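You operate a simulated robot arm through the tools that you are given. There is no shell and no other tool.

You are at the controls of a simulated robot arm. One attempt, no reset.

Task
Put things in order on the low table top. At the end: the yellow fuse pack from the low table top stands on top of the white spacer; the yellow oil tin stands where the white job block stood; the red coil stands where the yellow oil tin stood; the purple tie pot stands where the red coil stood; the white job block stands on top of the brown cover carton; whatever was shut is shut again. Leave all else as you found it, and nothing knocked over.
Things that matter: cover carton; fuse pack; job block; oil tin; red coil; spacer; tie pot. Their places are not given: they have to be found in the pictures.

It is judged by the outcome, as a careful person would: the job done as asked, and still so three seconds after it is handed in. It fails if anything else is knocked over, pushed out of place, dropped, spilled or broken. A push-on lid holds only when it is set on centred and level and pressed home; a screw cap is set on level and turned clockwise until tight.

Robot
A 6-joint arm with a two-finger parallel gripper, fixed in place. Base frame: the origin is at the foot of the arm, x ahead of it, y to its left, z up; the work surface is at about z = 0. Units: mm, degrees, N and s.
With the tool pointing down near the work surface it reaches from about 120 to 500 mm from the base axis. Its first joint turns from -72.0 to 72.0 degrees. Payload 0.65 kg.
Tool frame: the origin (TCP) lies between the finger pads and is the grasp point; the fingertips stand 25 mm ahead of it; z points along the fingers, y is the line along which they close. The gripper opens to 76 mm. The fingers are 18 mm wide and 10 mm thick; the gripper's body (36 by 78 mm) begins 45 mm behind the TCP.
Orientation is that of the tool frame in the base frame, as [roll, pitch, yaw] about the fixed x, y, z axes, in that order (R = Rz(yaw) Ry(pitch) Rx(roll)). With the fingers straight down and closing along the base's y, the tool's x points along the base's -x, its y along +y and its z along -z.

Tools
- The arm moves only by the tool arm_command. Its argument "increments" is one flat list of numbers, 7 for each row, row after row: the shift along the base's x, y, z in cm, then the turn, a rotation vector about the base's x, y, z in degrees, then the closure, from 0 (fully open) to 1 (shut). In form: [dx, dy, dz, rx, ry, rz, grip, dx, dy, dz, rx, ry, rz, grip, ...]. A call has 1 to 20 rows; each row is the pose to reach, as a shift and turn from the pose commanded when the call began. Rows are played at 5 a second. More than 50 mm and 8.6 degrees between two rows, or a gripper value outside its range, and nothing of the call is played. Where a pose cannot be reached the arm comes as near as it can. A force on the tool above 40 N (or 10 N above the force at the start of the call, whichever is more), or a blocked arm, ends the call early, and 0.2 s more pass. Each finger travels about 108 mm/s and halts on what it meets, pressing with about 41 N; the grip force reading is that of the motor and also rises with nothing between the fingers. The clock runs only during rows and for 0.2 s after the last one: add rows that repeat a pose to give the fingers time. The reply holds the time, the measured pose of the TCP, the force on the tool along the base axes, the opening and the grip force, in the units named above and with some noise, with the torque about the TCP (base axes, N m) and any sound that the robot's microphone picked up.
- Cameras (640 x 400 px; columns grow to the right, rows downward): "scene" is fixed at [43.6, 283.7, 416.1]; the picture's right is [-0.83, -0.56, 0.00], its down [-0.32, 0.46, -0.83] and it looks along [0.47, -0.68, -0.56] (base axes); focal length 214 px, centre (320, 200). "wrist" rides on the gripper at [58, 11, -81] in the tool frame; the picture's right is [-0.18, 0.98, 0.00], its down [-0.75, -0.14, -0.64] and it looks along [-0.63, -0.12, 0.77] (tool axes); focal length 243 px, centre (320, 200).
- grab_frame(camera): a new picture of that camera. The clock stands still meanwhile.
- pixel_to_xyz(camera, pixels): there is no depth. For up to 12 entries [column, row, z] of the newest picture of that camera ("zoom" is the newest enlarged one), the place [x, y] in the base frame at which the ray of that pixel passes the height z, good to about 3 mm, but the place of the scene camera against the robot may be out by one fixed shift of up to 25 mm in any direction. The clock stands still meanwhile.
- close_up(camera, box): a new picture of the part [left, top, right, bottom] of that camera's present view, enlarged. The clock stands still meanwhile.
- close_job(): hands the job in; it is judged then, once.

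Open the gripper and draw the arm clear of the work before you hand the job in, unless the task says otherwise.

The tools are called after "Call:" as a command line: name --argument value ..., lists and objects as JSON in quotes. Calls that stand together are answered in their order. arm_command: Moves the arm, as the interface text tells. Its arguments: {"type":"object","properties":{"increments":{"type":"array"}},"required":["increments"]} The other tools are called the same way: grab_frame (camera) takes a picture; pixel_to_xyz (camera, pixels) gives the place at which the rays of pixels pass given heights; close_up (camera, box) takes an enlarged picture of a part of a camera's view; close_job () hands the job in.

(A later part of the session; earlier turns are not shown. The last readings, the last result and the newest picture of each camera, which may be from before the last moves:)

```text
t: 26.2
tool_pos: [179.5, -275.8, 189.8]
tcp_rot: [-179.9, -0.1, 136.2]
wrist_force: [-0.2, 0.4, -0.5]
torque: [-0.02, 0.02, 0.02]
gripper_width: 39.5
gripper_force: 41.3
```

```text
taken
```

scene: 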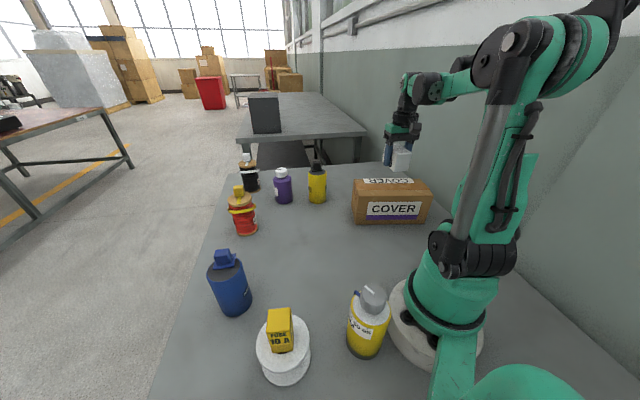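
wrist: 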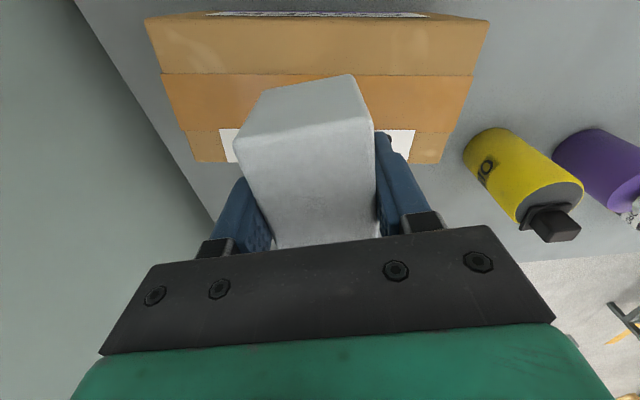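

I cross-check the carton's top corners from this view: (146,18),(488,20),(438,163),(194,161).

Call:
pixel_to_xyz --camera "wrist" --pixels '[[146, 18, 90], [488, 20, 90], [438, 163, 90], [194, 161, 90], [163, 74, 90], [476, 75, 90]]'

```text
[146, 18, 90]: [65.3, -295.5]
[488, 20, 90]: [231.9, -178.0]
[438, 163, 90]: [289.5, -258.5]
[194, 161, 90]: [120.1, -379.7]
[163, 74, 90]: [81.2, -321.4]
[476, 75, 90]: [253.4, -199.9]
```

Carton centre (177,-278) matches. I lower the block until its bottom is about 10 mm above the carton top.

Call:
arm_command --increments '[-0.1, 0, -2, 0, 0, 0, 1, -0.1, 0, -4, 0, 0, 0, 1, -0.1, 0, -5.5, 0, 0, 0, 1, -0.1, 0, -6, 0, 0, 0, 1, -0.1, 0, -6, 0, 0, 0, 1]'

Call:
close_up --camera "scene" --box '[340, 130, 460, 230]'

```text
t: 27.4
tool_pos: [177.7, -276.3, 129.7]
tcp_rot: [180.0, -0.1, 136.0]
wrist_force: [0.3, -0.7, -0.5]
torque: [-0.04, -0.01, 0.01]
gripper_width: 39.3
gripper_force: 40.7
```

```text
4.00 times, centred on (400, 180) of scene
```

zoom: 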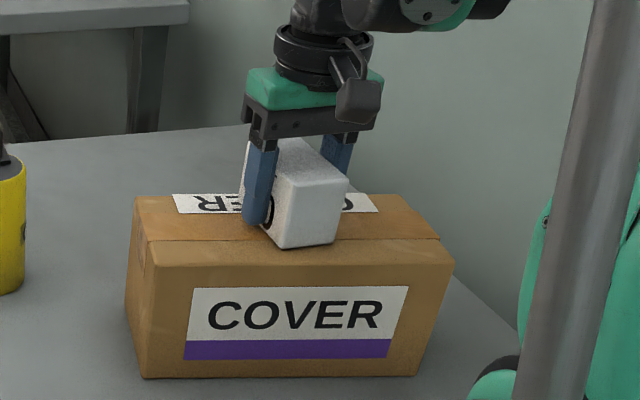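

No contact yet. I step down in 1.5–2 mm steps.

Call:
arm_command --increments '[0, 0, -0.3, 0, 0, 0, 1, 0, 0, -0.6, 0, 0, 0, 1, 0, 0, -0.8, 0, 0, 0, 1, 0, 0, -0.8, 0, 0, 0, 1]'

```text
t: 28.0
tool_pos: [177.5, -276.4, 124.6]
tcp_rot: [-179.7, -0.1, 136.0]
wrist_force: [-1.0, -0.1, 22.0]
torque: [0.09, -0.16, 0.01]
gripper_width: 39.4
gripper_force: 41.3
stopped in row 3: the force on the tool passed its limit at 81 N (the readings are from after the stop); the commanded pose is now the measured one
```

Contact occurred at TCP z≈124.6 (carton top ≈94). I ease up 1 mm and check the force and picture.

Call:
arm_command --increments '[0, 0, 0.1, 0, 0, 0, 1, 0, 0, 0.1, 0, 0, 0, 1]'

Call:
close_up --camera "scene" --box '[340, 130, 460, 230]'

Call:
grab_frame --camera "wrist"

```text
t: 28.6
tool_pos: [177.4, -276.0, 125.8]
tcp_rot: [-179.8, -0.1, 136.0]
wrist_force: [0.3, -0.7, -0.4]
torque: [0.03, 0.05, 0.02]
gripper_width: 39.6
gripper_force: 41.3
```

```text
4.00 times, centred on (400, 180) of scene
```

zoom: 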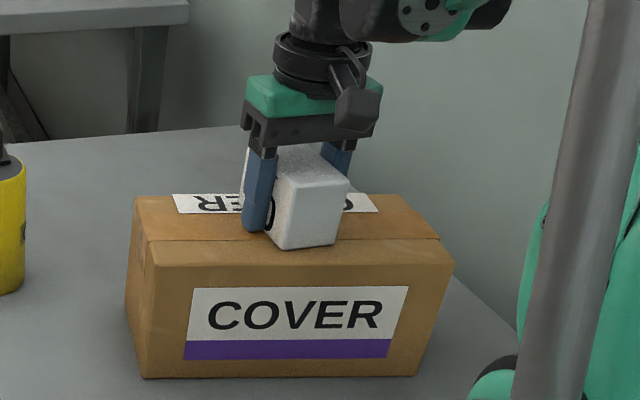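

```text
taken
```

wrist: 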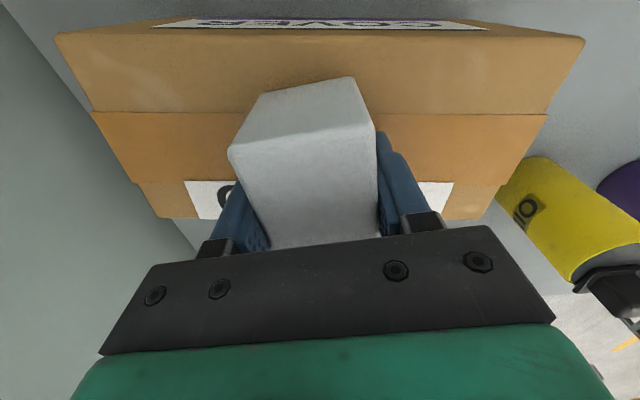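

The block hovers about 1 mm above the top. I check its base edge (264,92)/(351,77) against the carton's front edge (58,36)/(584,38) and back edge (158,217)/(486,217).

Call:
pixel_to_xyz --camera "wrist" --pixels '[[264, 92, 94], [351, 77, 94], [58, 36, 93], [584, 38, 93], [158, 217, 93], [486, 217, 93]]'

```text
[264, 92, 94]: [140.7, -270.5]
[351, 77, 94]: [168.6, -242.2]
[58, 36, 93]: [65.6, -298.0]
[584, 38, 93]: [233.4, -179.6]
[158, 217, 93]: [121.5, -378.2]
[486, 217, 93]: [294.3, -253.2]
```

Block centre ≈(178.6,-281) versus carton centre (178.7,-277), so it's well inside. I lower very slowly until light contact.

Call:
arm_command --increments '[0, 0.2, 0.02, 0, 0, 0, 1, 0, 0.2, -0.04, 0, 0, 0, 1, 0, 0.2, -0.08, 0, 0, 0, 1, 0, 0.2, -0.12, 0, 0, 0, 1, 0, 0.2, -0.12, 0, 0, 0, 1]'

```text
t: 29.8
tool_pos: [177.1, -273.7, 125.6]
tcp_rot: [-179.9, -0.2, 136.0]
wrist_force: [-2.1, 0.9, 13.5]
torque: [-0.11, -0.37, 0.01]
gripper_width: 39.4
gripper_force: 41.1
stopped in row 5: the force on the tool passed its limit at 42 N (the readings are from after the stop); the commanded pose is now the measured one
```

Light contact with 13 N; I release now with a slight 0.5 mm ease up.

Call:
arm_command --increments '[0, 0, 0.05, 0, 0, 0, 1, 0, 0, 0.05, 0, 0, 0, 0.8, 0, 0, 0.05, 0, 0, 0, 0.4, 0, 0, 0.05, 0, 0, 0, 0, 0, 0, 0.05, 0, 0, 0, 0]'

Call:
close_up --camera "scene" --box '[340, 130, 460, 230]'

Call:
grab_frame --camera "wrist"

```text
t: 31.0
tool_pos: [178.9, -273.9, 125.2]
tcp_rot: [-179.8, 0.0, 136.0]
wrist_force: [-1.6, -9.2, 17.9]
torque: [0.26, -0.47, -0.24]
gripper_width: 70.4
gripper_force: 0.2
```

```text
4.00 times, centred on (400, 180) of scene
```

zoom: 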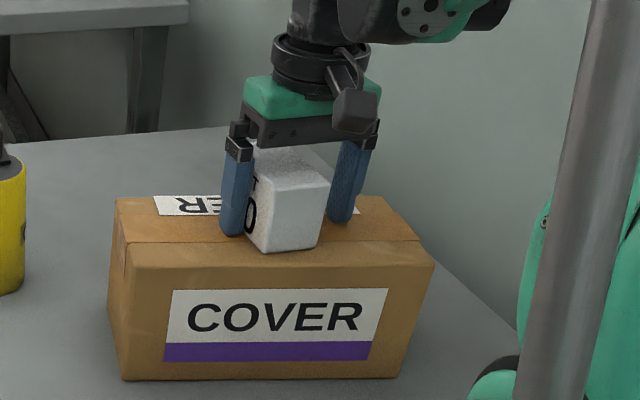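

```text
taken
```

wrist: 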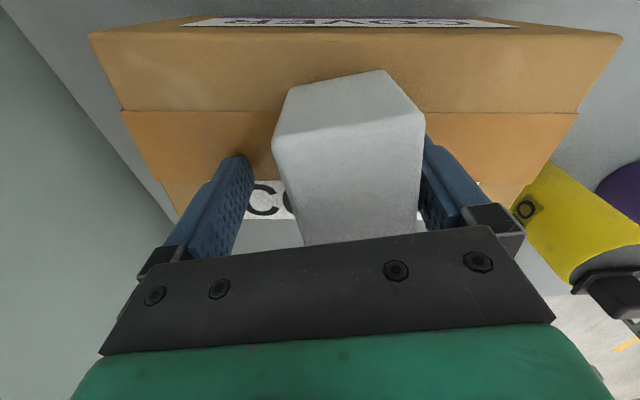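

Opening dragged the carton about 5 px left in the scene view: the fingertips must have been pressing on the carton top. I first rise gently to free the fingers, then measure the displacement so I can put the carton back.

Call:
arm_command --increments '[0, 0, 0.1, 0, 0, 0, 0.08, 0, 0, 0.2, 0, 0, 0, 0.08, 0, 0, 0.3, 0, 0, 0, 0.08, 0, 0, 0.4, 0, 0, 0, 0.05, 0, 0, 0.4, 0, 0, 0, 0]'

Call:
grab_frame --camera "wrist"

Call:
close_up --camera "scene" --box '[340, 130, 460, 230]'

```text
t: 32.2
tool_pos: [177.0, -274.4, 128.5]
tcp_rot: [-179.8, -0.2, 136.0]
wrist_force: [0.0, 1.1, 0.7]
torque: [-0.02, 0.03, 0.0]
gripper_width: 76.3
gripper_force: 0.1
```

```text
taken
```

wrist: 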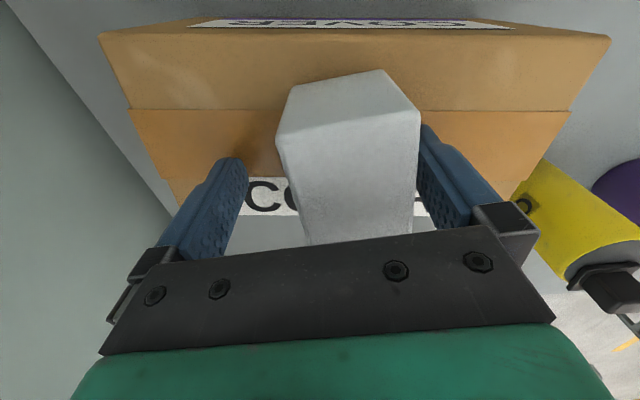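

```text
4.00 times, centred on (400, 180) of scene
```

zoom: 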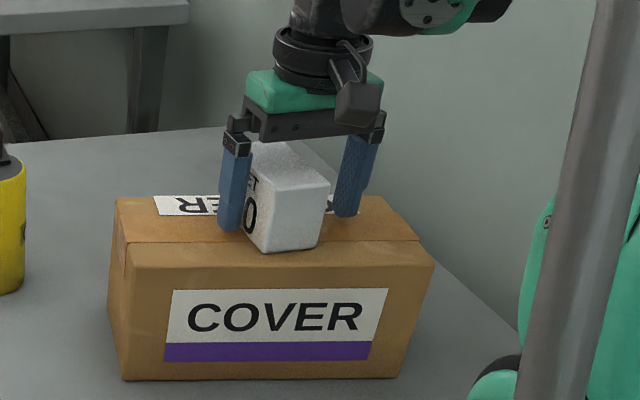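

The fingers are free, with the block standing on the carton. I compute the carton's displacement from the scene picture: base corners before (355.75,224.5),(424,224.25), now (350.5,225),(418.75,224.5).

Call:
pixel_to_xyz --camera "scene" --pixels '[[355.75, 224.5, 0], [350.5, 225, 0], [424, 224.25, 0], [418.75, 224.5, 0], [355.75, 224.5, 0], [350.5, 225, 0], [424, 224.25, 0], [418.75, 224.5, 0]]'

Call:
pixel_to_xyz --camera "wrist" --pixels '[[100, 34, 93], [610, 38, 93], [100, 34, 93], [610, 38, 93], [128, 109, 93], [572, 112, 93], [128, 109, 93], [572, 112, 93]]'

```text
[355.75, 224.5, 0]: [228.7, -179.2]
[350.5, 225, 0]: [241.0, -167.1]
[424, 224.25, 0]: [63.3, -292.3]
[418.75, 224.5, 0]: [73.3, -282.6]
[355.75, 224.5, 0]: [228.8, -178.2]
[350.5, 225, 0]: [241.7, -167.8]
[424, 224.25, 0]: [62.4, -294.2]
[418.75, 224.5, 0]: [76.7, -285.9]
```

```text
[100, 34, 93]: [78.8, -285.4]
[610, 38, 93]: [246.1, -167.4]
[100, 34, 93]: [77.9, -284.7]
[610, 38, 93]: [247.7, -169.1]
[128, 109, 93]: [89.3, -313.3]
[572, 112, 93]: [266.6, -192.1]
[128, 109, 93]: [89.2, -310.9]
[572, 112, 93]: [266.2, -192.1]
```

The carton moved by about (+12.7,+11) mm, nearly along its long axis (35°). I first centre the open fingers around the block (shift +7,+7 mm) and rise clear, then push the carton back from its right end.

Call:
arm_command --increments '[0.35, 0.35, 0.1, 0, 0, 0, 0, 0.8, 0.8, 0.2, 0, 0, 0, 0, 0.8, 0.8, 1.5, 0, 0, 0, 0, 0.8, 0.8, 4.5, 0, 0, 0, 0, 0.8, 0.8, 8, 0, 0, 0, 0, 0.8, 0.8, 11, 0, 0, 0, 0, 0.8, 0.8, 11, 0, 0, 0, 0]'

Call:
grab_frame --camera "wrist"

Call:
grab_frame --camera "scene"

```text
t: 33.8
tool_pos: [184.7, -263.8, 237.8]
tcp_rot: [-179.8, -0.1, 136.0]
wrist_force: [0.5, -0.4, 0.3]
torque: [0.02, 0.01, -0.03]
gripper_width: 76.0
gripper_force: 0.1
```

```text
taken
```

wrist: 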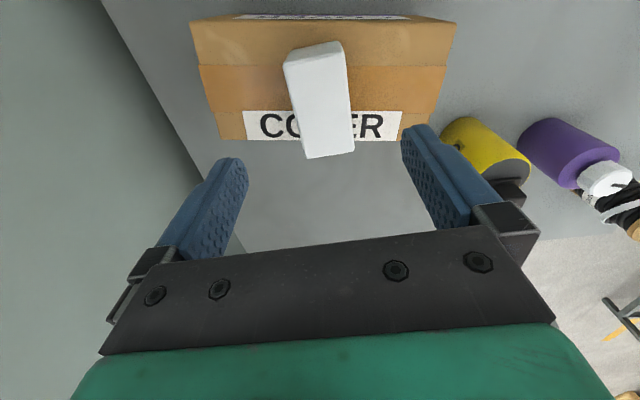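

```text
taken
```

scene: 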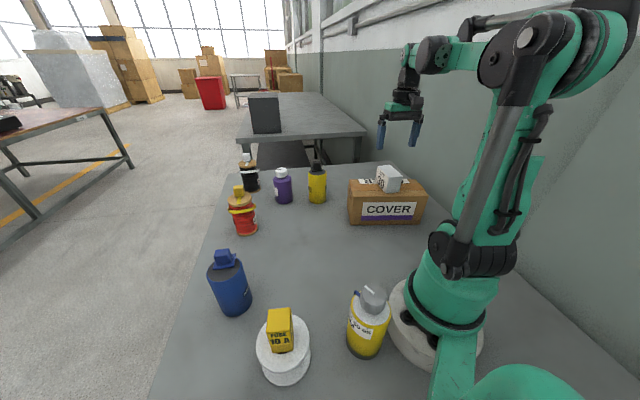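

The block stands on the carton; now I take the same scene close-up as at the start to measure the displacement exactly (original: label corners (273,168),(489,166),(264,240),(469,240); base corners (222,258),(497,254)).

Call:
close_up --camera "scene" --box '[300, 160, 460, 260]'

Call:
close_up --camera "wrist" --box '[170, 0, 480, 170]'

```text
4.00 times, centred on (380, 210) of scene
```

zoom: 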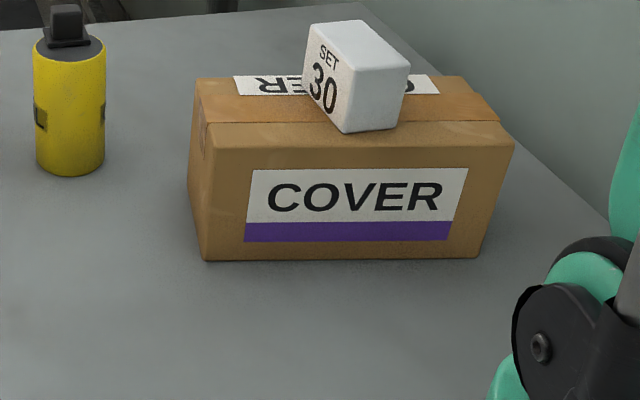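

```text
2.06 times, centred on (325, 85) of wrist
```

zoom: 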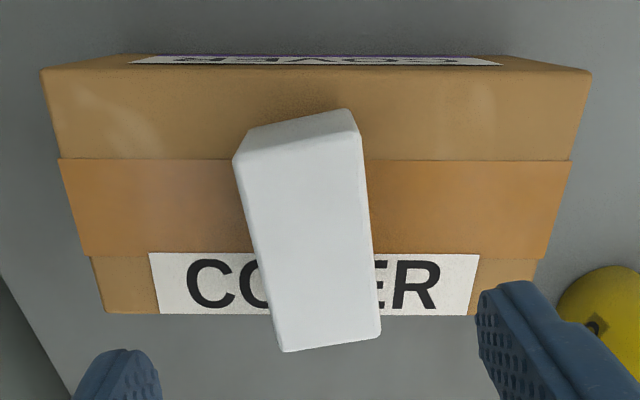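

Shift is about (−20,+2) enlarged px, matching (+12.5,+10.5…11) mm. I measure the block's seating on the carton in the newest wrist close-up.

Call:
pixel_to_xyz --camera "zoom" --pixels '[[248, 130, 94], [347, 108, 94], [42, 70, 93], [591, 72, 93], [105, 313, 93], [475, 315, 93], [236, 163, 144], [360, 138, 144], [381, 335, 144], [284, 351, 144]]'

```text
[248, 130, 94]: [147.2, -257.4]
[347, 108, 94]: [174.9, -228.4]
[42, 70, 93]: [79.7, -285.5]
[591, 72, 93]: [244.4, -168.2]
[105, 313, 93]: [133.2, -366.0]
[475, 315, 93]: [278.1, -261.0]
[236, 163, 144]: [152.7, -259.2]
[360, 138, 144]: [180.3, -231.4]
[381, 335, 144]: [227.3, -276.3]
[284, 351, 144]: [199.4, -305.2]
```

The block sits centred on the carton (189.9,-268). I now go to the right of the carton's end face (mid ≈(274.5,-207)) with fingers shut, turned so the finger face is parallel with it, at TCP z=60.

Call:
arm_command --increments '[2.9, 1.95, -1, 0, 0, -2.7, 1, 5.9, 3.9, -2, 0, 0, -5.4, 1, 8.9, 5.9, -3, 0, 0, -8.1, 1, 11.79, 7.87, -4, 0, 0, -10.8, 1, 11.79, 7.87, -8, 0, 0, -10.8, 1, 11.79, 7.87, -12, 0, 0, -10.8, 1, 11.79, 7.87, -16, 0, 0, -10.8, 1, 11.79, 7.87, -18, 0, 0, -10.8, 1, 11.79, 7.87, -18, 0, 0, -10.8, 1]'

Call:
grab_frame --camera "wrist"

Call:
close_up --camera "scene" --box '[300, 160, 460, 260]'

```text
t: 35.8
tool_pos: [304.7, -187.1, 59.2]
tcp_rot: [-179.8, -0.3, 125.1]
wrist_force: [0.2, -0.9, 0.0]
torque: [0.02, -0.03, 0.01]
gripper_width: 0.0
gripper_force: 23.6
```

```text
taken
```

wrist: 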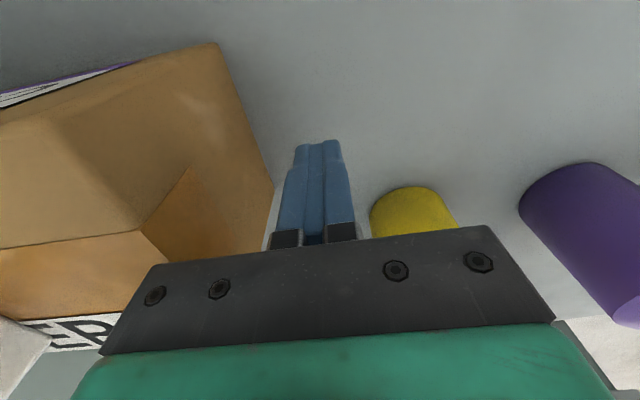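

```text
4.00 times, centred on (380, 210) of scene
```

zoom: 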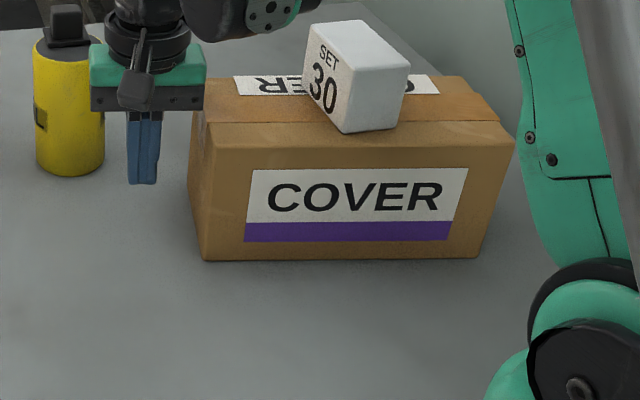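

The gripper stands to the right of the end face with the fingers shut. I approach slowly along the face normal about 20 mm, watching the force.

Call:
arm_command --increments '[-0.5, -0.35, 0, 0, 0, 0, 1, -1, -0.7, 0, 0, 0, 0, 1, -1.35, -0.95, 0, 0, 0, 0, 1, -1.65, -1.16, 0, 0, 0, 0, 1, -1.65, -1.16, 0, 0, 0, 0, 1]'

Call:
close_up --camera "scene" --box '[300, 160, 460, 260]'

Call:
grab_frame --camera "wrist"

```text
t: 37.0
tool_pos: [289.2, -200.0, 59.6]
tcp_rot: [-179.8, -0.2, 125.2]
wrist_force: [-0.1, -0.1, 0.8]
torque: [0.02, 0.01, -0.01]
gripper_width: 0.1
gripper_force: 23.4
```

```text
4.00 times, centred on (380, 210) of scene
```

zoom: 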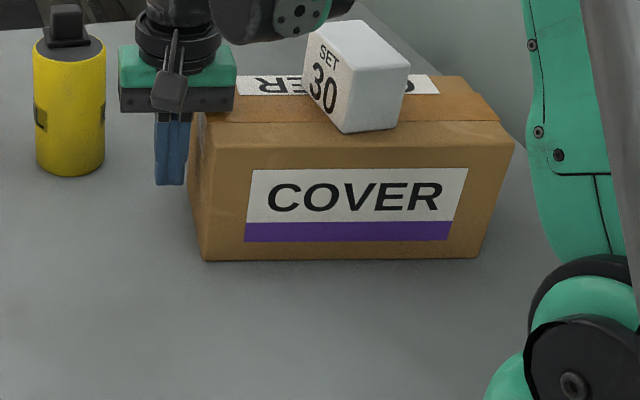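

```text
taken
```

wrist: 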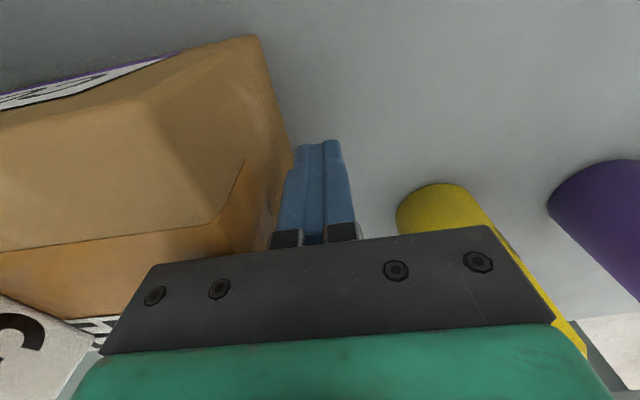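

Nearly touching, no contact force. I continue slowly by about 11 mm and then check how far the carton has moved.

Call:
arm_command --increments '[-0.2, -0.14, 0, 0, 0, 0, 1, -0.4, -0.29, 0, 0, 0, 0, 1, -0.6, -0.46, 0, 0, 0, 0, 1, -0.8, -0.63, 0, 0, 0, 0, 1, -0.95, -0.76, 0, 0, 0, 0, 1, -0.95, -0.76, 0, 0, 0, 0, 1]'

Call:
close_up --camera "scene" --box '[300, 160, 460, 260]'

```text
t: 38.4
tool_pos: [277.4, -205.7, 60.3]
tcp_rot: [-179.8, -0.2, 125.2]
wrist_force: [3.0, 2.5, 1.1]
torque: [-0.04, 0.01, -0.02]
gripper_width: 0.0
gripper_force: 23.9
```

```text
4.00 times, centred on (380, 210) of scene
```

zoom: 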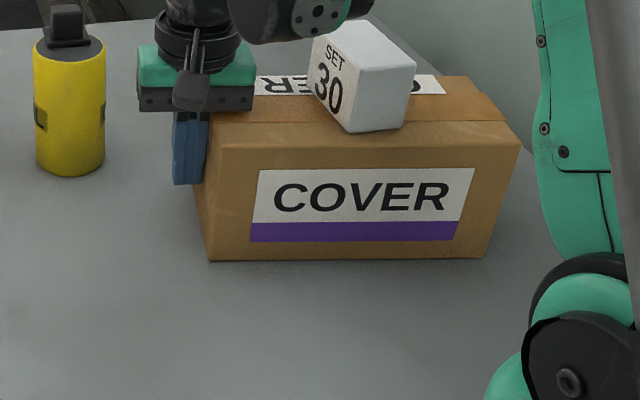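

The carton has moved 6 of 20 px. About 11 mm remains; I push 9 mm more and check.

Call:
arm_command --increments '[-0.2, -0.18, 0, 0, 0, 0, 1, -0.4, -0.36, 0, 0, 0, 0, 1, -0.58, -0.52, 0, 0, 0, 0, 1, -0.68, -0.61, 0, 0, 0, 0, 1, -0.68, -0.61, 0, 0, 0, 0, 1]'

Call:
close_up --camera "scene" --box '[300, 160, 460, 260]'

```text
t: 39.6
tool_pos: [271.2, -213.3, 59.9]
tcp_rot: [-179.9, -0.2, 125.1]
wrist_force: [3.5, 1.1, 0.4]
torque: [0.03, 0.03, 0.01]
gripper_width: 0.0
gripper_force: 23.1
```

```text
4.00 times, centred on (380, 210) of scene
```

zoom: 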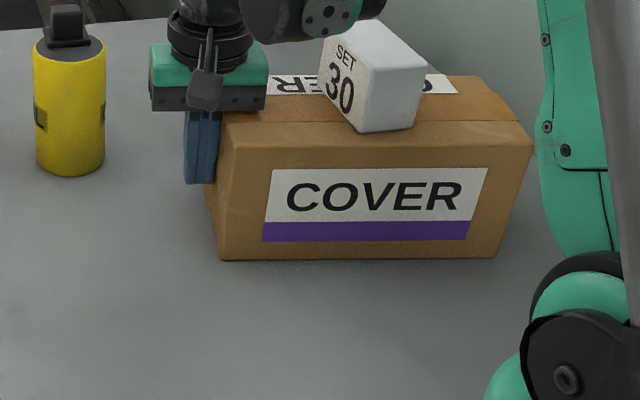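

Label columns are now within 1–2 enlarged px of the original. I push 1.3 mm more, then retreat along the normal.

Call:
arm_command --increments '[-0.06, -0.05, 0, 0, 0, 0, 1, -0.11, -0.09, 0, 0, 0, 0, 1, -0.11, -0.09, 0, 0, 0, 0, 1, 0.3, 0.2, 0, 0, 0, 0, 1, 1.1, 0.75, 0, 0, 0, 0, 1, 2.7, 1.9, 0, 0, 0, 0, 1, 4, 2.8, 2, 0, 0, 0, 1, 4, 2.8, 6, 0, 0, 0, 0.5, 4, 2.8, 10, 0, 0, 0, 0, 4, 2.8, 14, 0, 0, 0, 0, 4, 2.8, 14, 0, 0, 0, 0]'

Call:
close_up --camera "scene" --box '[300, 160, 460, 260]'

Call:
grab_frame --camera "wrist"

```text
t: 42.0
tool_pos: [309.0, -186.2, 200.5]
tcp_rot: [-179.8, -0.1, 125.1]
wrist_force: [0.1, -0.4, 0.4]
torque: [0.01, 0.0, 0.0]
gripper_width: 76.2
gripper_force: 0.0
```

```text
4.00 times, centred on (380, 210) of scene
```

zoom: 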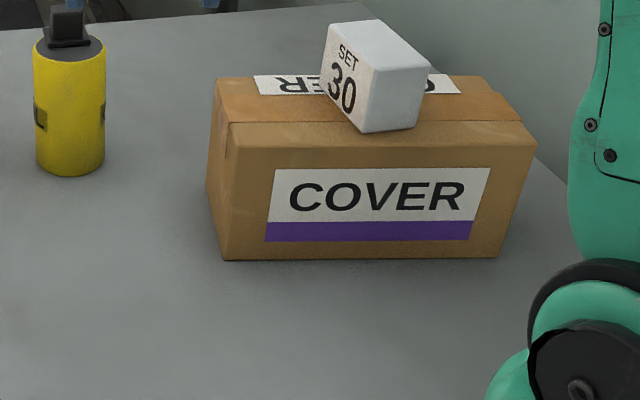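

```text
taken
```

wrist: 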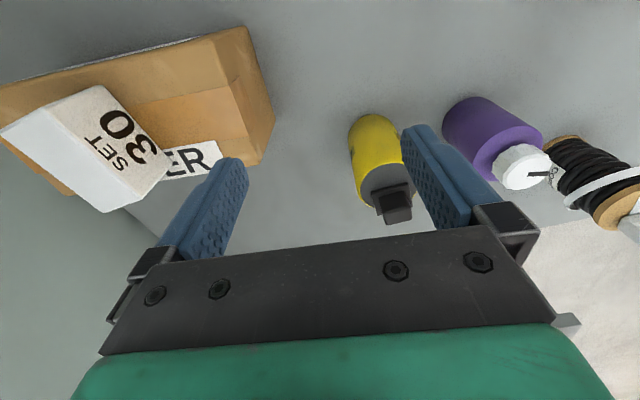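

The carton is back within about 2 mm of its original place, with the block on top. Now I look closely at the oil tin from here.

Call:
close_up --camera "wrist" --box '[310, 90, 470, 230]'

```text
2.86 times, centred on (390, 160) of wrist
```

zoom: 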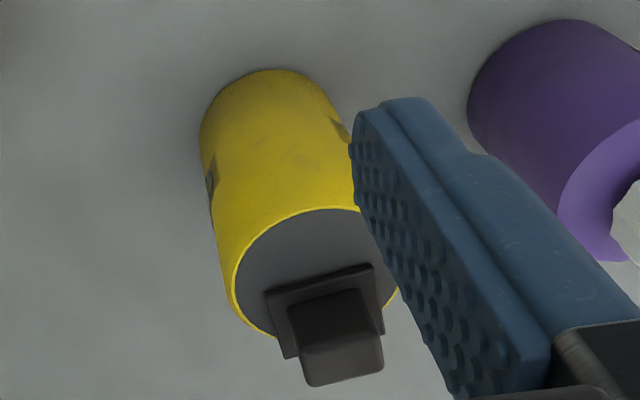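

Oil tin base arc in the enlargement: left (201,140), top (266,69), right (345,118); lid disc centre about (308,270). I query these points.

Call:
pixel_to_xyz --camera "zoom" --pixels '[[266, 69, 0], [201, 140, 0], [208, 108, 0], [325, 90, 0], [345, 118, 0], [233, 285, 105], [300, 209, 105], [275, 337, 105], [395, 290, 105], [342, 344, 140]]'

```text
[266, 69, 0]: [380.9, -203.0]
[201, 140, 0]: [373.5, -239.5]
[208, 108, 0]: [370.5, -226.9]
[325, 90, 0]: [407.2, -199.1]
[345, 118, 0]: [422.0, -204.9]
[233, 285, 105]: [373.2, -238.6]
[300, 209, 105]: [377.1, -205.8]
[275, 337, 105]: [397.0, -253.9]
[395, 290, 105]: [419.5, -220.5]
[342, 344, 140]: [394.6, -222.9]
```

Tin centre ≈(398.5,-226.5), radius ≈30, lid top at ≈140 mm. I move above it at z≈205 (tips at 180) and look.

Call:
arm_command --increments '[2.2, -1.05, 0.5, 0, 0, 0, 0, 4.9, -2.35, 0.5, 0, 0, 0, 0, 7.5, -3.6, 0.5, 0, 0, 0, 0, 8.83, -4.22, 0.5, 0, 0, 0, 0, 8.83, -4.22, 0.5, 0, 0, 0, 0]'

Call:
grab_frame --camera "wrist"

Call:
close_up --camera "scene" --box '[230, 120, 390, 220]'

```text
t: 43.2
tool_pos: [397.2, -229.7, 203.8]
tcp_rot: [-179.8, -0.1, 125.2]
wrist_force: [-0.8, -0.1, 1.0]
torque: [-0.01, 0.0, -0.04]
gripper_width: 75.9
gripper_force: 0.1
```

```text
taken
```

wrist: 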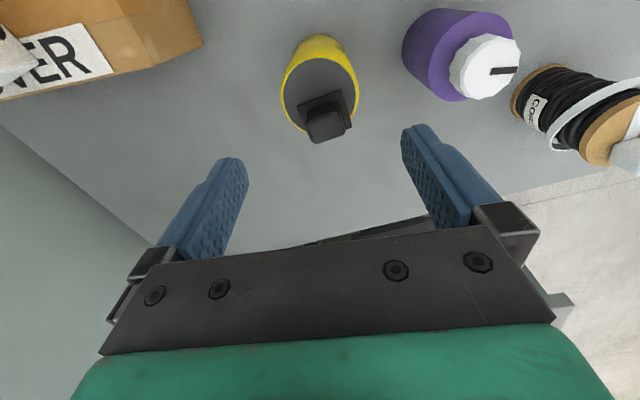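

```text
4.00 times, centred on (310, 170) of scene
```

zoom: 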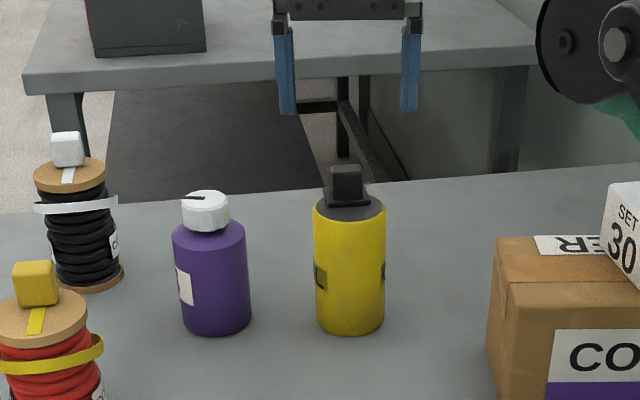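

The tin's top is at wrist (320,95). I enlarge and query its rim at z≈105 and the base arc.

Call:
close_up --camera "wrist" --box '[260, 20, 380, 150]'

```text
3.08 times, centred on (320, 85) of wrist
```

zoom: 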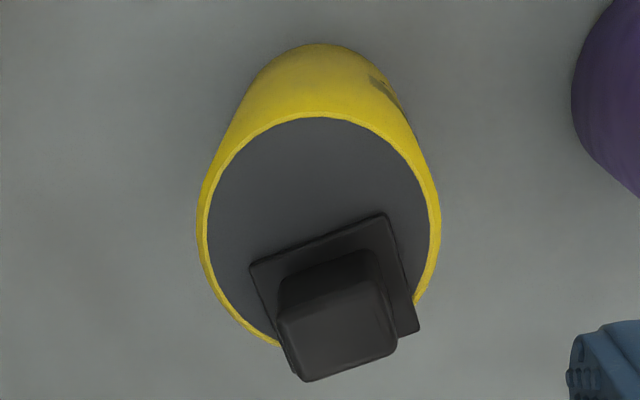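

Rim in the enlargement: left (198,225), right (440,225), top (320,114), bottom (300,348); base arc top (320,43). I query positions for z=105 and 100.

Call:
pixel_to_xyz --camera "zoom" --pixels '[[198, 225, 105], [440, 225, 105], [320, 114, 105], [270, 345, 105], [319, 228, 105], [319, 228, 100], [319, 228, 110], [320, 43, 0], [265, 73, 0], [378, 70, 0]]'

```text
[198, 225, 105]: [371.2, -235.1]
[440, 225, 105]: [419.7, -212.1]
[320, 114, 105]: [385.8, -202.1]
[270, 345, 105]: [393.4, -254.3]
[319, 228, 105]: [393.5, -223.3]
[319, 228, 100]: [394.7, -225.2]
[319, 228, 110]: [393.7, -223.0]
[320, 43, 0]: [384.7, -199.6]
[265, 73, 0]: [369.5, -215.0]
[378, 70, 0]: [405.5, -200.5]
```

Rim gives the tin centre ≈(396,-224), radius ≈28. I query the knob top in this view to triangulate the total height (clearance to the palm).

Call:
pixel_to_xyz --camera "zoom" --pixels '[[340, 338, 130], [340, 338, 140], [340, 338, 130], [340, 338, 140], [335, 292, 110], [335, 292, 105]]'

```text
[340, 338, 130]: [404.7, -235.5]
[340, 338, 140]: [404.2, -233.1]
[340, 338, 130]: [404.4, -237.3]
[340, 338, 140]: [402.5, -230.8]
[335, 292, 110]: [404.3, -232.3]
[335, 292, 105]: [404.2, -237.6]
```

Triangulation gives a knob top ≈125–130 mm, so TCP z=94 leaves ≈9 mm below the palm. I shift (−3,+2.5) mm and descend to z≈94, slowing at the end.

Call:
arm_command --increments '[-0.3, 0.25, -1.5, 0, 0, 0, 0, -0.3, 0.25, -4, 0, 0, 0, 0, -0.3, 0.25, -6.5, 0, 0, 0, 0, -0.3, 0.25, -8.5, 0, 0, 0, 0, -0.3, 0.25, -10, 0, 0, 0, 0, -0.3, 0.25, -10.6, 0, 0, 0, 0, -0.3, 0.25, -11.1, 0, 0, 0, 0, -0.3, 0.25, -11.1, 0, 0, 0, 0]'

Call:
grab_frame --camera "wrist"

Call:
close_up --camera "scene" --box '[240, 130, 400, 230]'

```text
t: 45.0
tool_pos: [395.6, -225.4, 93.0]
tcp_rot: [-179.7, -0.2, 125.2]
wrist_force: [0.5, 0.0, -0.1]
torque: [-0.01, 0.0, 0.02]
gripper_width: 76.1
gripper_force: 0.1
```

```text
taken
```

wrist: 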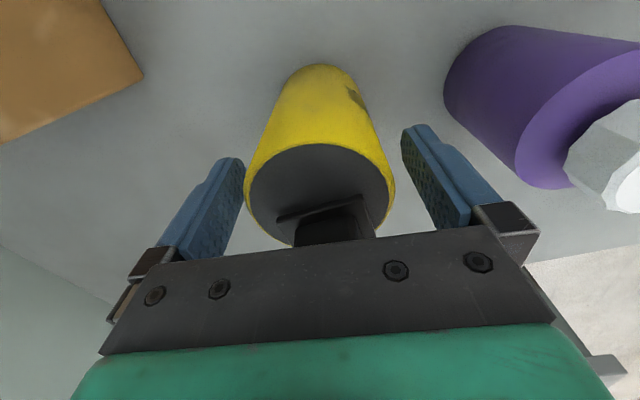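

```text
4.00 times, centred on (320, 180) of scene
```

zoom: 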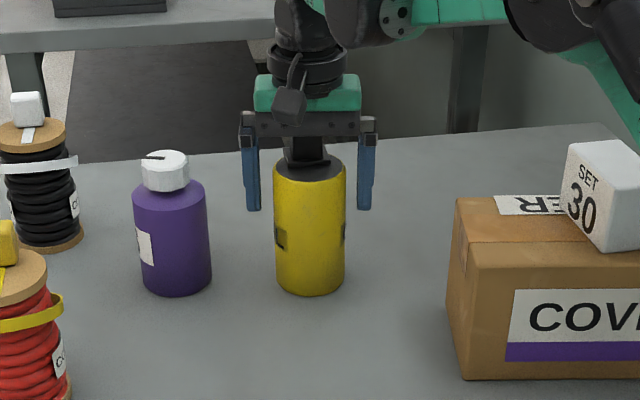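

The tin is centred between the fingers with no contact. I close the gripper.

Call:
arm_command --increments '[0, 0, 0, 0, 0, 0, 0.2, 0, 0, 0, 0, 0, 0, 0.3, 0, 0, 0, 0, 0, 0, 1, 0, 0, 0, 0, 0, 0, 1]'

Call:
close_up --camera "scene" --box '[240, 130, 400, 230]'

```text
t: 46.0
tool_pos: [396.2, -224.9, 92.3]
tcp_rot: [-179.8, -0.3, 125.2]
wrist_force: [0.6, -0.4, -0.9]
torque: [0.02, 0.0, 0.0]
gripper_width: 56.8
gripper_force: 40.9
```

```text
4.00 times, centred on (320, 180) of scene
```

zoom: 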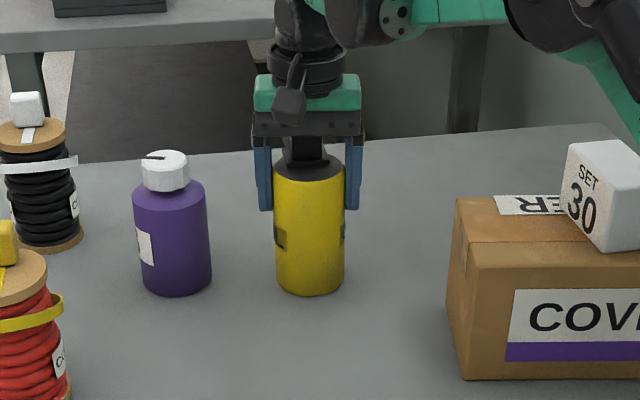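

Held at 56.8 mm. I lift 8 cm and check that the tin (with its lid) comes up whole.

Call:
arm_command --increments '[0, 0, 0.5, 0, 0, 0, 1, 0, 0, 2, 0, 0, 0, 1, 0, 0, 5, 0, 0, 0, 1, 0, 0, 8, 0, 0, 0, 1, 0, 0, 8, 0, 0, 0, 1]'

Call:
grab_frame --camera "scene"

```text
t: 47.2
tool_pos: [397.1, -222.8, 173.3]
tcp_rot: [-179.7, -0.2, 125.2]
wrist_force: [-0.7, -0.5, -2.4]
torque: [0.0, 0.02, 0.0]
gripper_width: 57.1
gripper_force: 41.1
```

```text
taken
```

scene: 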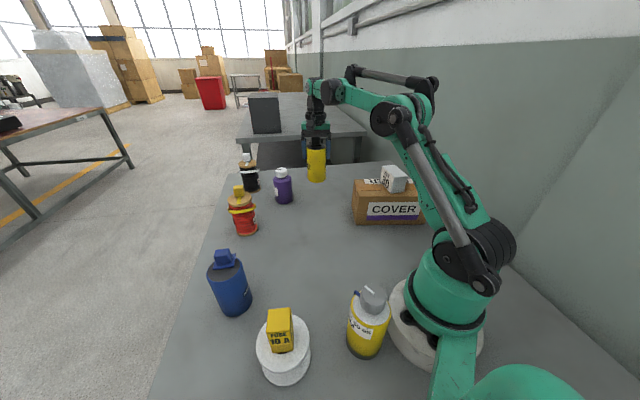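

The tin lifts whole (weight about 2 N). I carry it to above (240,-71), the job block's old place.

Call:
arm_command --increments '[-1, 1, 0, 0, 0, 0, 1, -3.2, 3.15, 0, 0, 0, 0, 1, -5.8, 5.7, 0, 0, 0, 0, 1, -8.4, 8.25, 0, 0, 0, 0, 1, -11, 10.8, 0, 0, 0, 0, 1, -13.4, 13.2, 0, 0, 0, 0, 1, -15, 14.8, 0, 0, 0, 0, 1, -15.57, 15.32, 0, 0, 0, 0, 1, -15.57, 15.32, 0, 0, 0, 0, 1]'

Call:
grab_frame --camera "scene"

Call:
grab_frame --camera "wrist"

```text
t: 49.2
tool_pos: [239.3, -68.8, 173.6]
tcp_rot: [-179.8, -0.1, 125.1]
wrist_force: [-0.6, -1.5, -1.2]
torque: [0.0, 0.02, 0.01]
gripper_width: 56.7
gripper_force: 41.4
```

```text
taken
```

scene: 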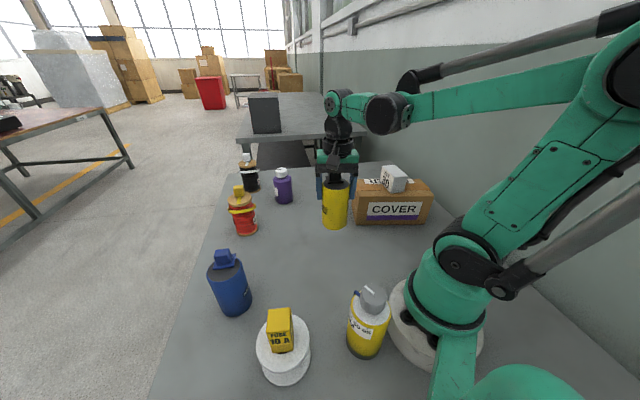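

```text
taken
```

wrist: 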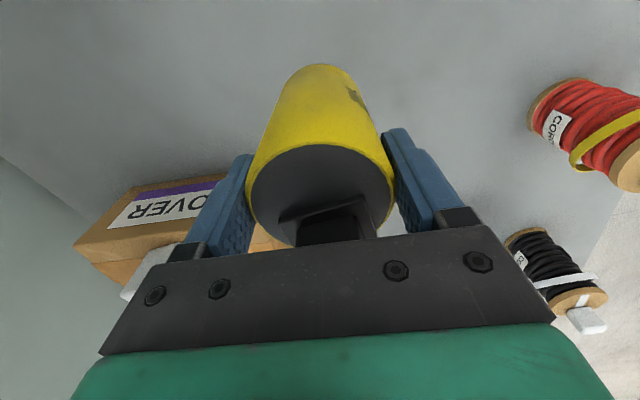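

Over the spot. I lower 7.3 cm quickly-ish, then 1 mm per row to the height at which it stood.

Call:
arm_command --increments '[0, 0, -1.5, 0, 0, 0, 1, 0, 0, -4, 0, 0, 0, 1, 0, 0, -6, 0, 0, 0, 1, 0, 0, -7, 0, 0, 0, 1, 0, 0, -7.4, 0, 0, 0, 1, 0, 0, -7.55, 0, 0, 0, 1, 0, 0, -7.65, 0, 0, 0, 1, 0, 0, -7.75, 0, 0, 0, 1, 0, 0, -7.75, 0, 0, 0, 1]'

Call:
close_up --camera "scene" --box '[260, 150, 420, 280]'

```text
t: 51.2
tool_pos: [240.7, -70.9, 95.7]
tcp_rot: [-179.8, -0.1, 125.2]
wrist_force: [0.9, 0.6, -1.4]
torque: [-0.08, -0.03, 0.0]
gripper_width: 56.7
gripper_force: 41.0
```

```text
3.08 times, centred on (340, 215) of scene
```

zoom: 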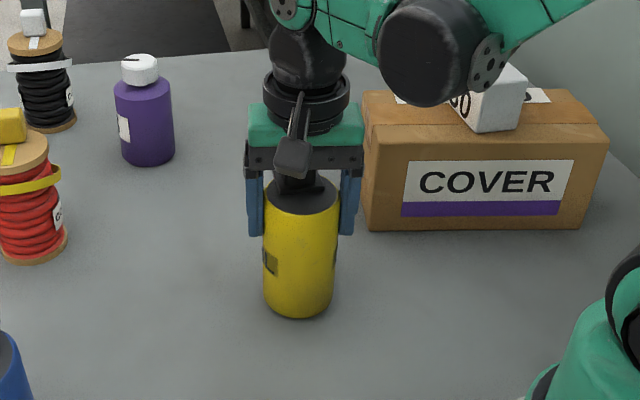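

Still no contact (−1.4 N, tin's weight). I lower in 0.5 mm steps to the original grip height.

Call:
arm_command --increments '[0, 0, -0.05, 0, 0, 0, 1, 0, 0, -0.1, 0, 0, 0, 1, 0, 0, -0.15, 0, 0, 0, 1, 0, 0, -0.2, 0, 0, 0, 1, 0, 0, -0.2, 0, 0, 0, 1]'

```text
t: 52.4
tool_pos: [241.0, -69.4, 93.8]
tcp_rot: [-179.7, -0.2, 125.2]
wrist_force: [-1.0, 1.4, -1.1]
torque: [0.0, -0.02, 0.0]
gripper_width: 56.7
gripper_force: 40.6
```

Still light. I continue in 0.4 mm steps until the force shows contact.

Call:
arm_command --increments '[0, 0, -0.04, 0, 0, 0, 1, 0, 0, -0.08, 0, 0, 0, 1, 0, 0, -0.12, 0, 0, 0, 1, 0, 0, -0.12, 0, 0, 0, 1]'

```text
t: 53.4
tool_pos: [241.4, -69.6, 92.4]
tcp_rot: [-179.8, -0.1, 125.2]
wrist_force: [-0.6, -2.7, 7.0]
torque: [-0.13, -0.14, -0.04]
gripper_width: 56.8
gripper_force: 40.8
```

Contact at +7 N. I open the gripper in place.

Call:
arm_command --increments '[0, 0, 0.03, 0, 0, 0, 0.6, 0, 0, 0.03, 0, 0, 0, 0, 0, 0, 0.03, 0, 0, 0, 0, 0, 0, 0.03, 0, 0, 0, 0]'

Call:
grab_frame --camera "wrist"

Call:
close_up --camera "scene" --box '[260, 150, 420, 280]'

```text
t: 54.4
tool_pos: [240.8, -70.6, 93.1]
tcp_rot: [-179.8, -0.2, 125.3]
wrist_force: [0.1, -0.6, 0.2]
torque: [0.0, -0.02, 0.01]
gripper_width: 76.2
gripper_force: 0.0
```

```text
taken
```

wrist: 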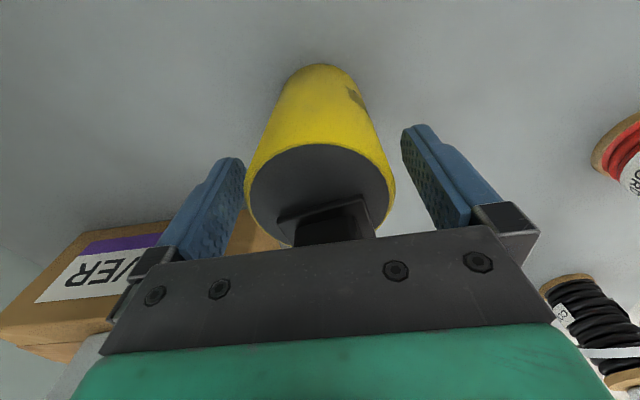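

```text
3.08 times, centred on (340, 215) of scene
```

zoom: 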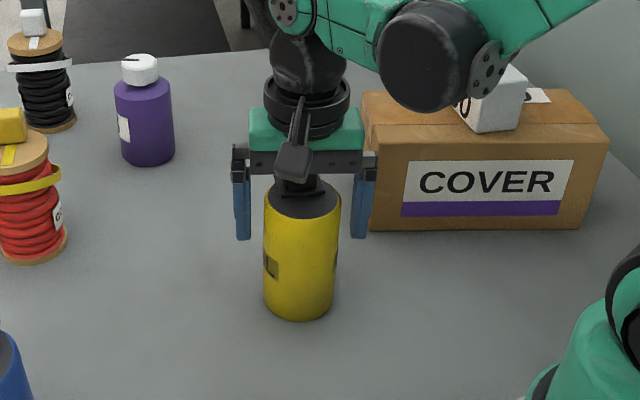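

The oil tin stands where the job block stood. I rise straight up, then move toward the red coil while turning back to yaw 180 for a good look at it.

Call:
arm_command --increments '[0, 0, 2, 0, 0, 0, 0, 0, 0, 6, 0, 0, 0, 0, 0, 0, 10, 0, 0, 0, 0, 0, 0, 14, 0, 0, 0, 0, 1.5, 0.7, 14.5, 0, 0, 7.8, 0, 3.5, 1.7, 15, 0, 0, 15.6, 0, 5.5, 2.7, 15.5, 0, 0, 23.4, 0, 7.5, 3.7, 16, 0, 0, 31.2, 0, 9.5, 4.7, 16, 0, 0, 39, 0, 11.5, 5.8, 16, 0, 0, 46.9, 0, 13, 6.8, 16, 0, 0, 54.7, 0, 13, 6.8, 16, 0, 0, 54.7, 0]'

Call:
grab_frame --camera "wrist"

Call:
grab_frame --camera "scene"

```text
t: 57.0
tool_pos: [371.8, -2.5, 255.0]
tcp_rot: [-179.8, -0.3, -180.0]
wrist_force: [0.1, -0.2, -0.5]
torque: [0.0, 0.02, 0.0]
gripper_width: 76.0
gripper_force: 0.0
```

```text
taken
```

wrist: 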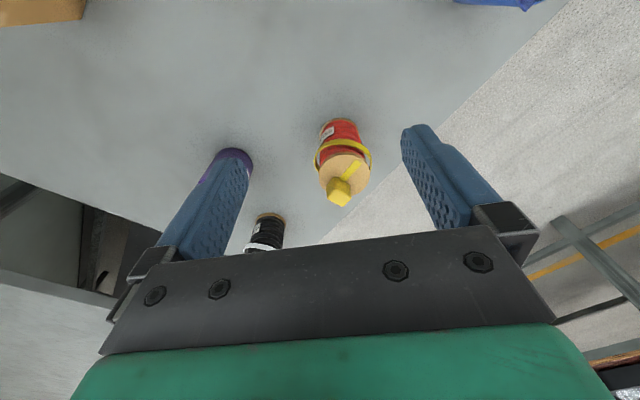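

```text
taken
```

scene: 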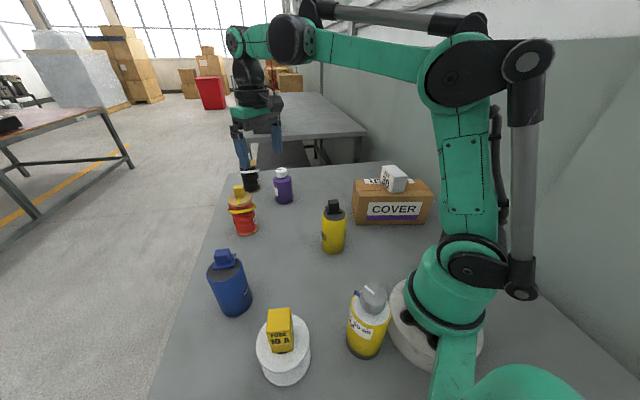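

The red coil is at wrist (343,160). I enlarge it in both cameras to study the band and knob.

Call:
close_up --camera "wrist" --box '[295, 105, 395, 215]'

Call:
close_up --camera "scene" --box '[210, 175, 280, 245]'

```text
3.64 times, centred on (345, 160) of wrist
```

zoom: 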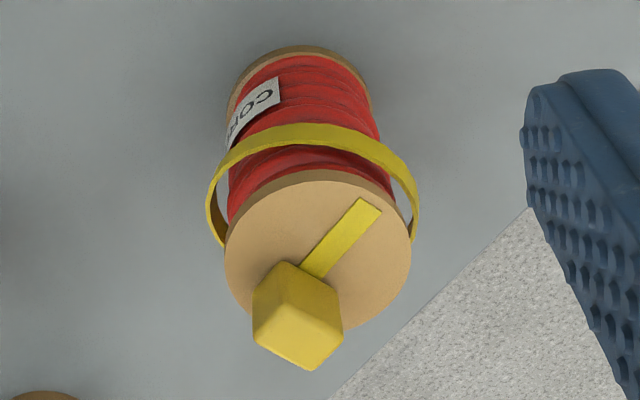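

```text
5.71 times, centred on (245, 210) of scene
```

zoom: 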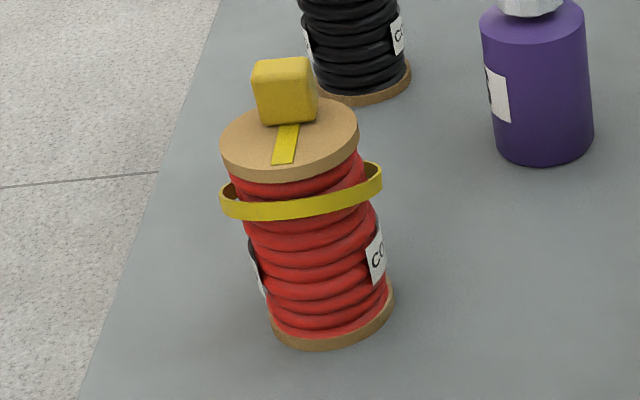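

The coil has a flange about 57 mm wide on top, a wider hoop about 71 mm a bit lower, and an off-centre knob. I query the base and flange points.

Call:
close_up --camera "wrist" --box '[295, 105, 395, 215]'

Call:
pixel_to_xyz --camera "zoom" --pixels '[[297, 46, 0], [229, 95, 0], [372, 95, 0], [225, 255, 105], [411, 245, 105], [318, 250, 105], [318, 250, 95], [318, 250, 100], [297, 335, 135], [207, 200, 80], [420, 205, 80]]'

```text
3.64 times, centred on (345, 160) of wrist
```

zoom: 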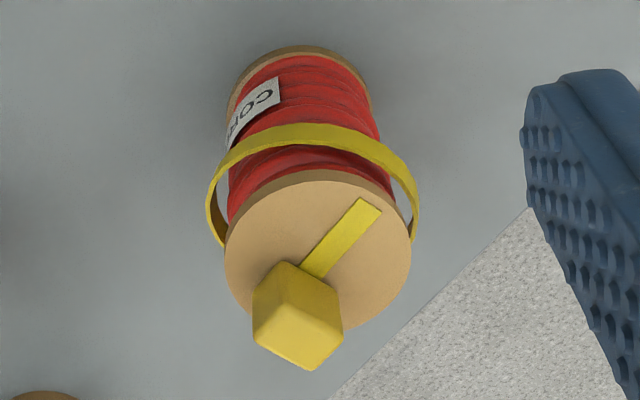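

```text
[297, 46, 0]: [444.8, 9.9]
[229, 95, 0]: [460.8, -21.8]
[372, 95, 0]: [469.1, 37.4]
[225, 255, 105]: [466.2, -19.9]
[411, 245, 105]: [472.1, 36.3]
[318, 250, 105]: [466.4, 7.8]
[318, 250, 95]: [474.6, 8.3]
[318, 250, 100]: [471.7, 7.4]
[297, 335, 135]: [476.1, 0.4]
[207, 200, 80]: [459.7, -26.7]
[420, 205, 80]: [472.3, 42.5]
```

Coil: centre ≈(472,8), flange top z≈104, knob top ≈135, hoop at z≈73–86. I'll grip the flange from above the hoop. First I move above it at z≈200 and look.

Call:
arm_command --increments '[2.5, 0.27, -1.3, 0, 0, 0, 0, 5.5, 0.6, -3, 0, 0, 0, 0, 8.5, 0.9, -4.5, 0, 0, 0, 0, 10.1, 1.08, -5.35, 0, 0, 0, 0, 10.1, 1.08, -5.35, 0, 0, 0, 0]'

Call:
grab_frame --camera "wrist"

Call:
close_up --camera "wrist" --box '[260, 20, 380, 150]'

```text
t: 58.2
tool_pos: [465.5, 6.3, 198.0]
tcp_rot: [-179.8, -0.2, 180.0]
wrist_force: [-0.2, -0.1, 0.2]
torque: [0.01, -0.03, 0.02]
gripper_width: 75.9
gripper_force: 0.1
out of reach, approached as far as the arm can: row 4, 5
```

```text
taken
```

wrist: 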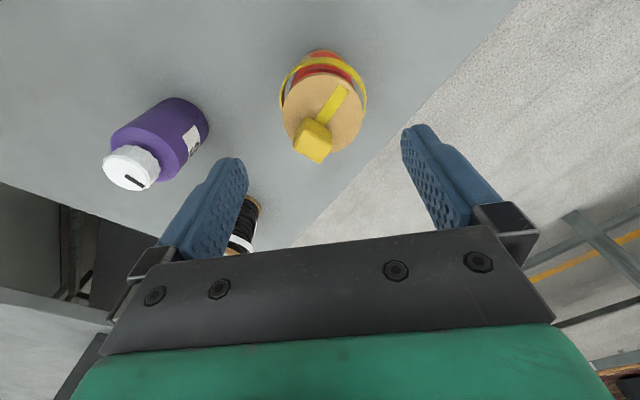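

```text
3.08 times, centred on (320, 85) of wrist
```

zoom: 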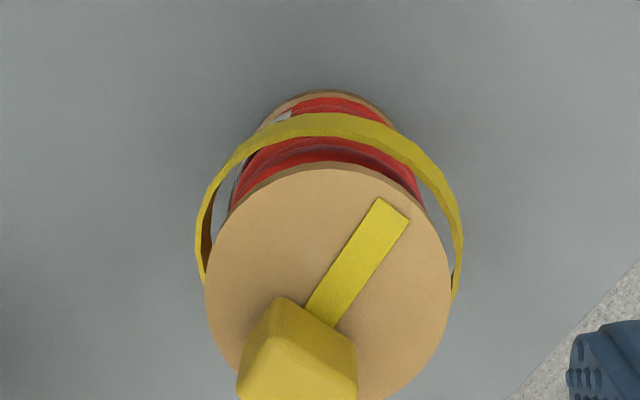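

At z=200 the arm falls ~5 mm short in x; lower down it should reach. Coil centre is ≈(471.5,8.5). I descend partly (to z≈150, tips at 125 beside the knob) and check the pose.

Call:
arm_command --increments '[0, 0.03, -1.5, 0, 0, 0, 0, 0, 0.05, -3, 0, 0, 0, 0, 0, 0.05, -5, 0, 0, 0, 0, 0, 0.05, -5, 0, 0, 0, 0]'

Call:
grab_frame --camera "wrist"

```text
t: 59.2
tool_pos: [465.4, 8.3, 146.8]
tcp_rot: [-179.7, -0.1, -180.0]
wrist_force: [-0.2, 0.0, -0.6]
torque: [-0.01, -0.02, -0.02]
gripper_width: 76.2
gripper_force: 0.0
```

```text
taken
```

wrist: 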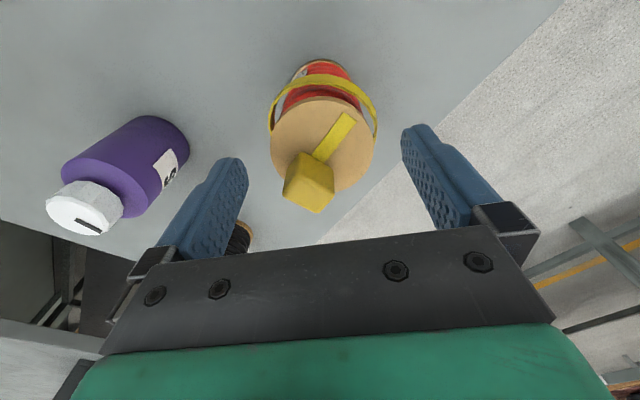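

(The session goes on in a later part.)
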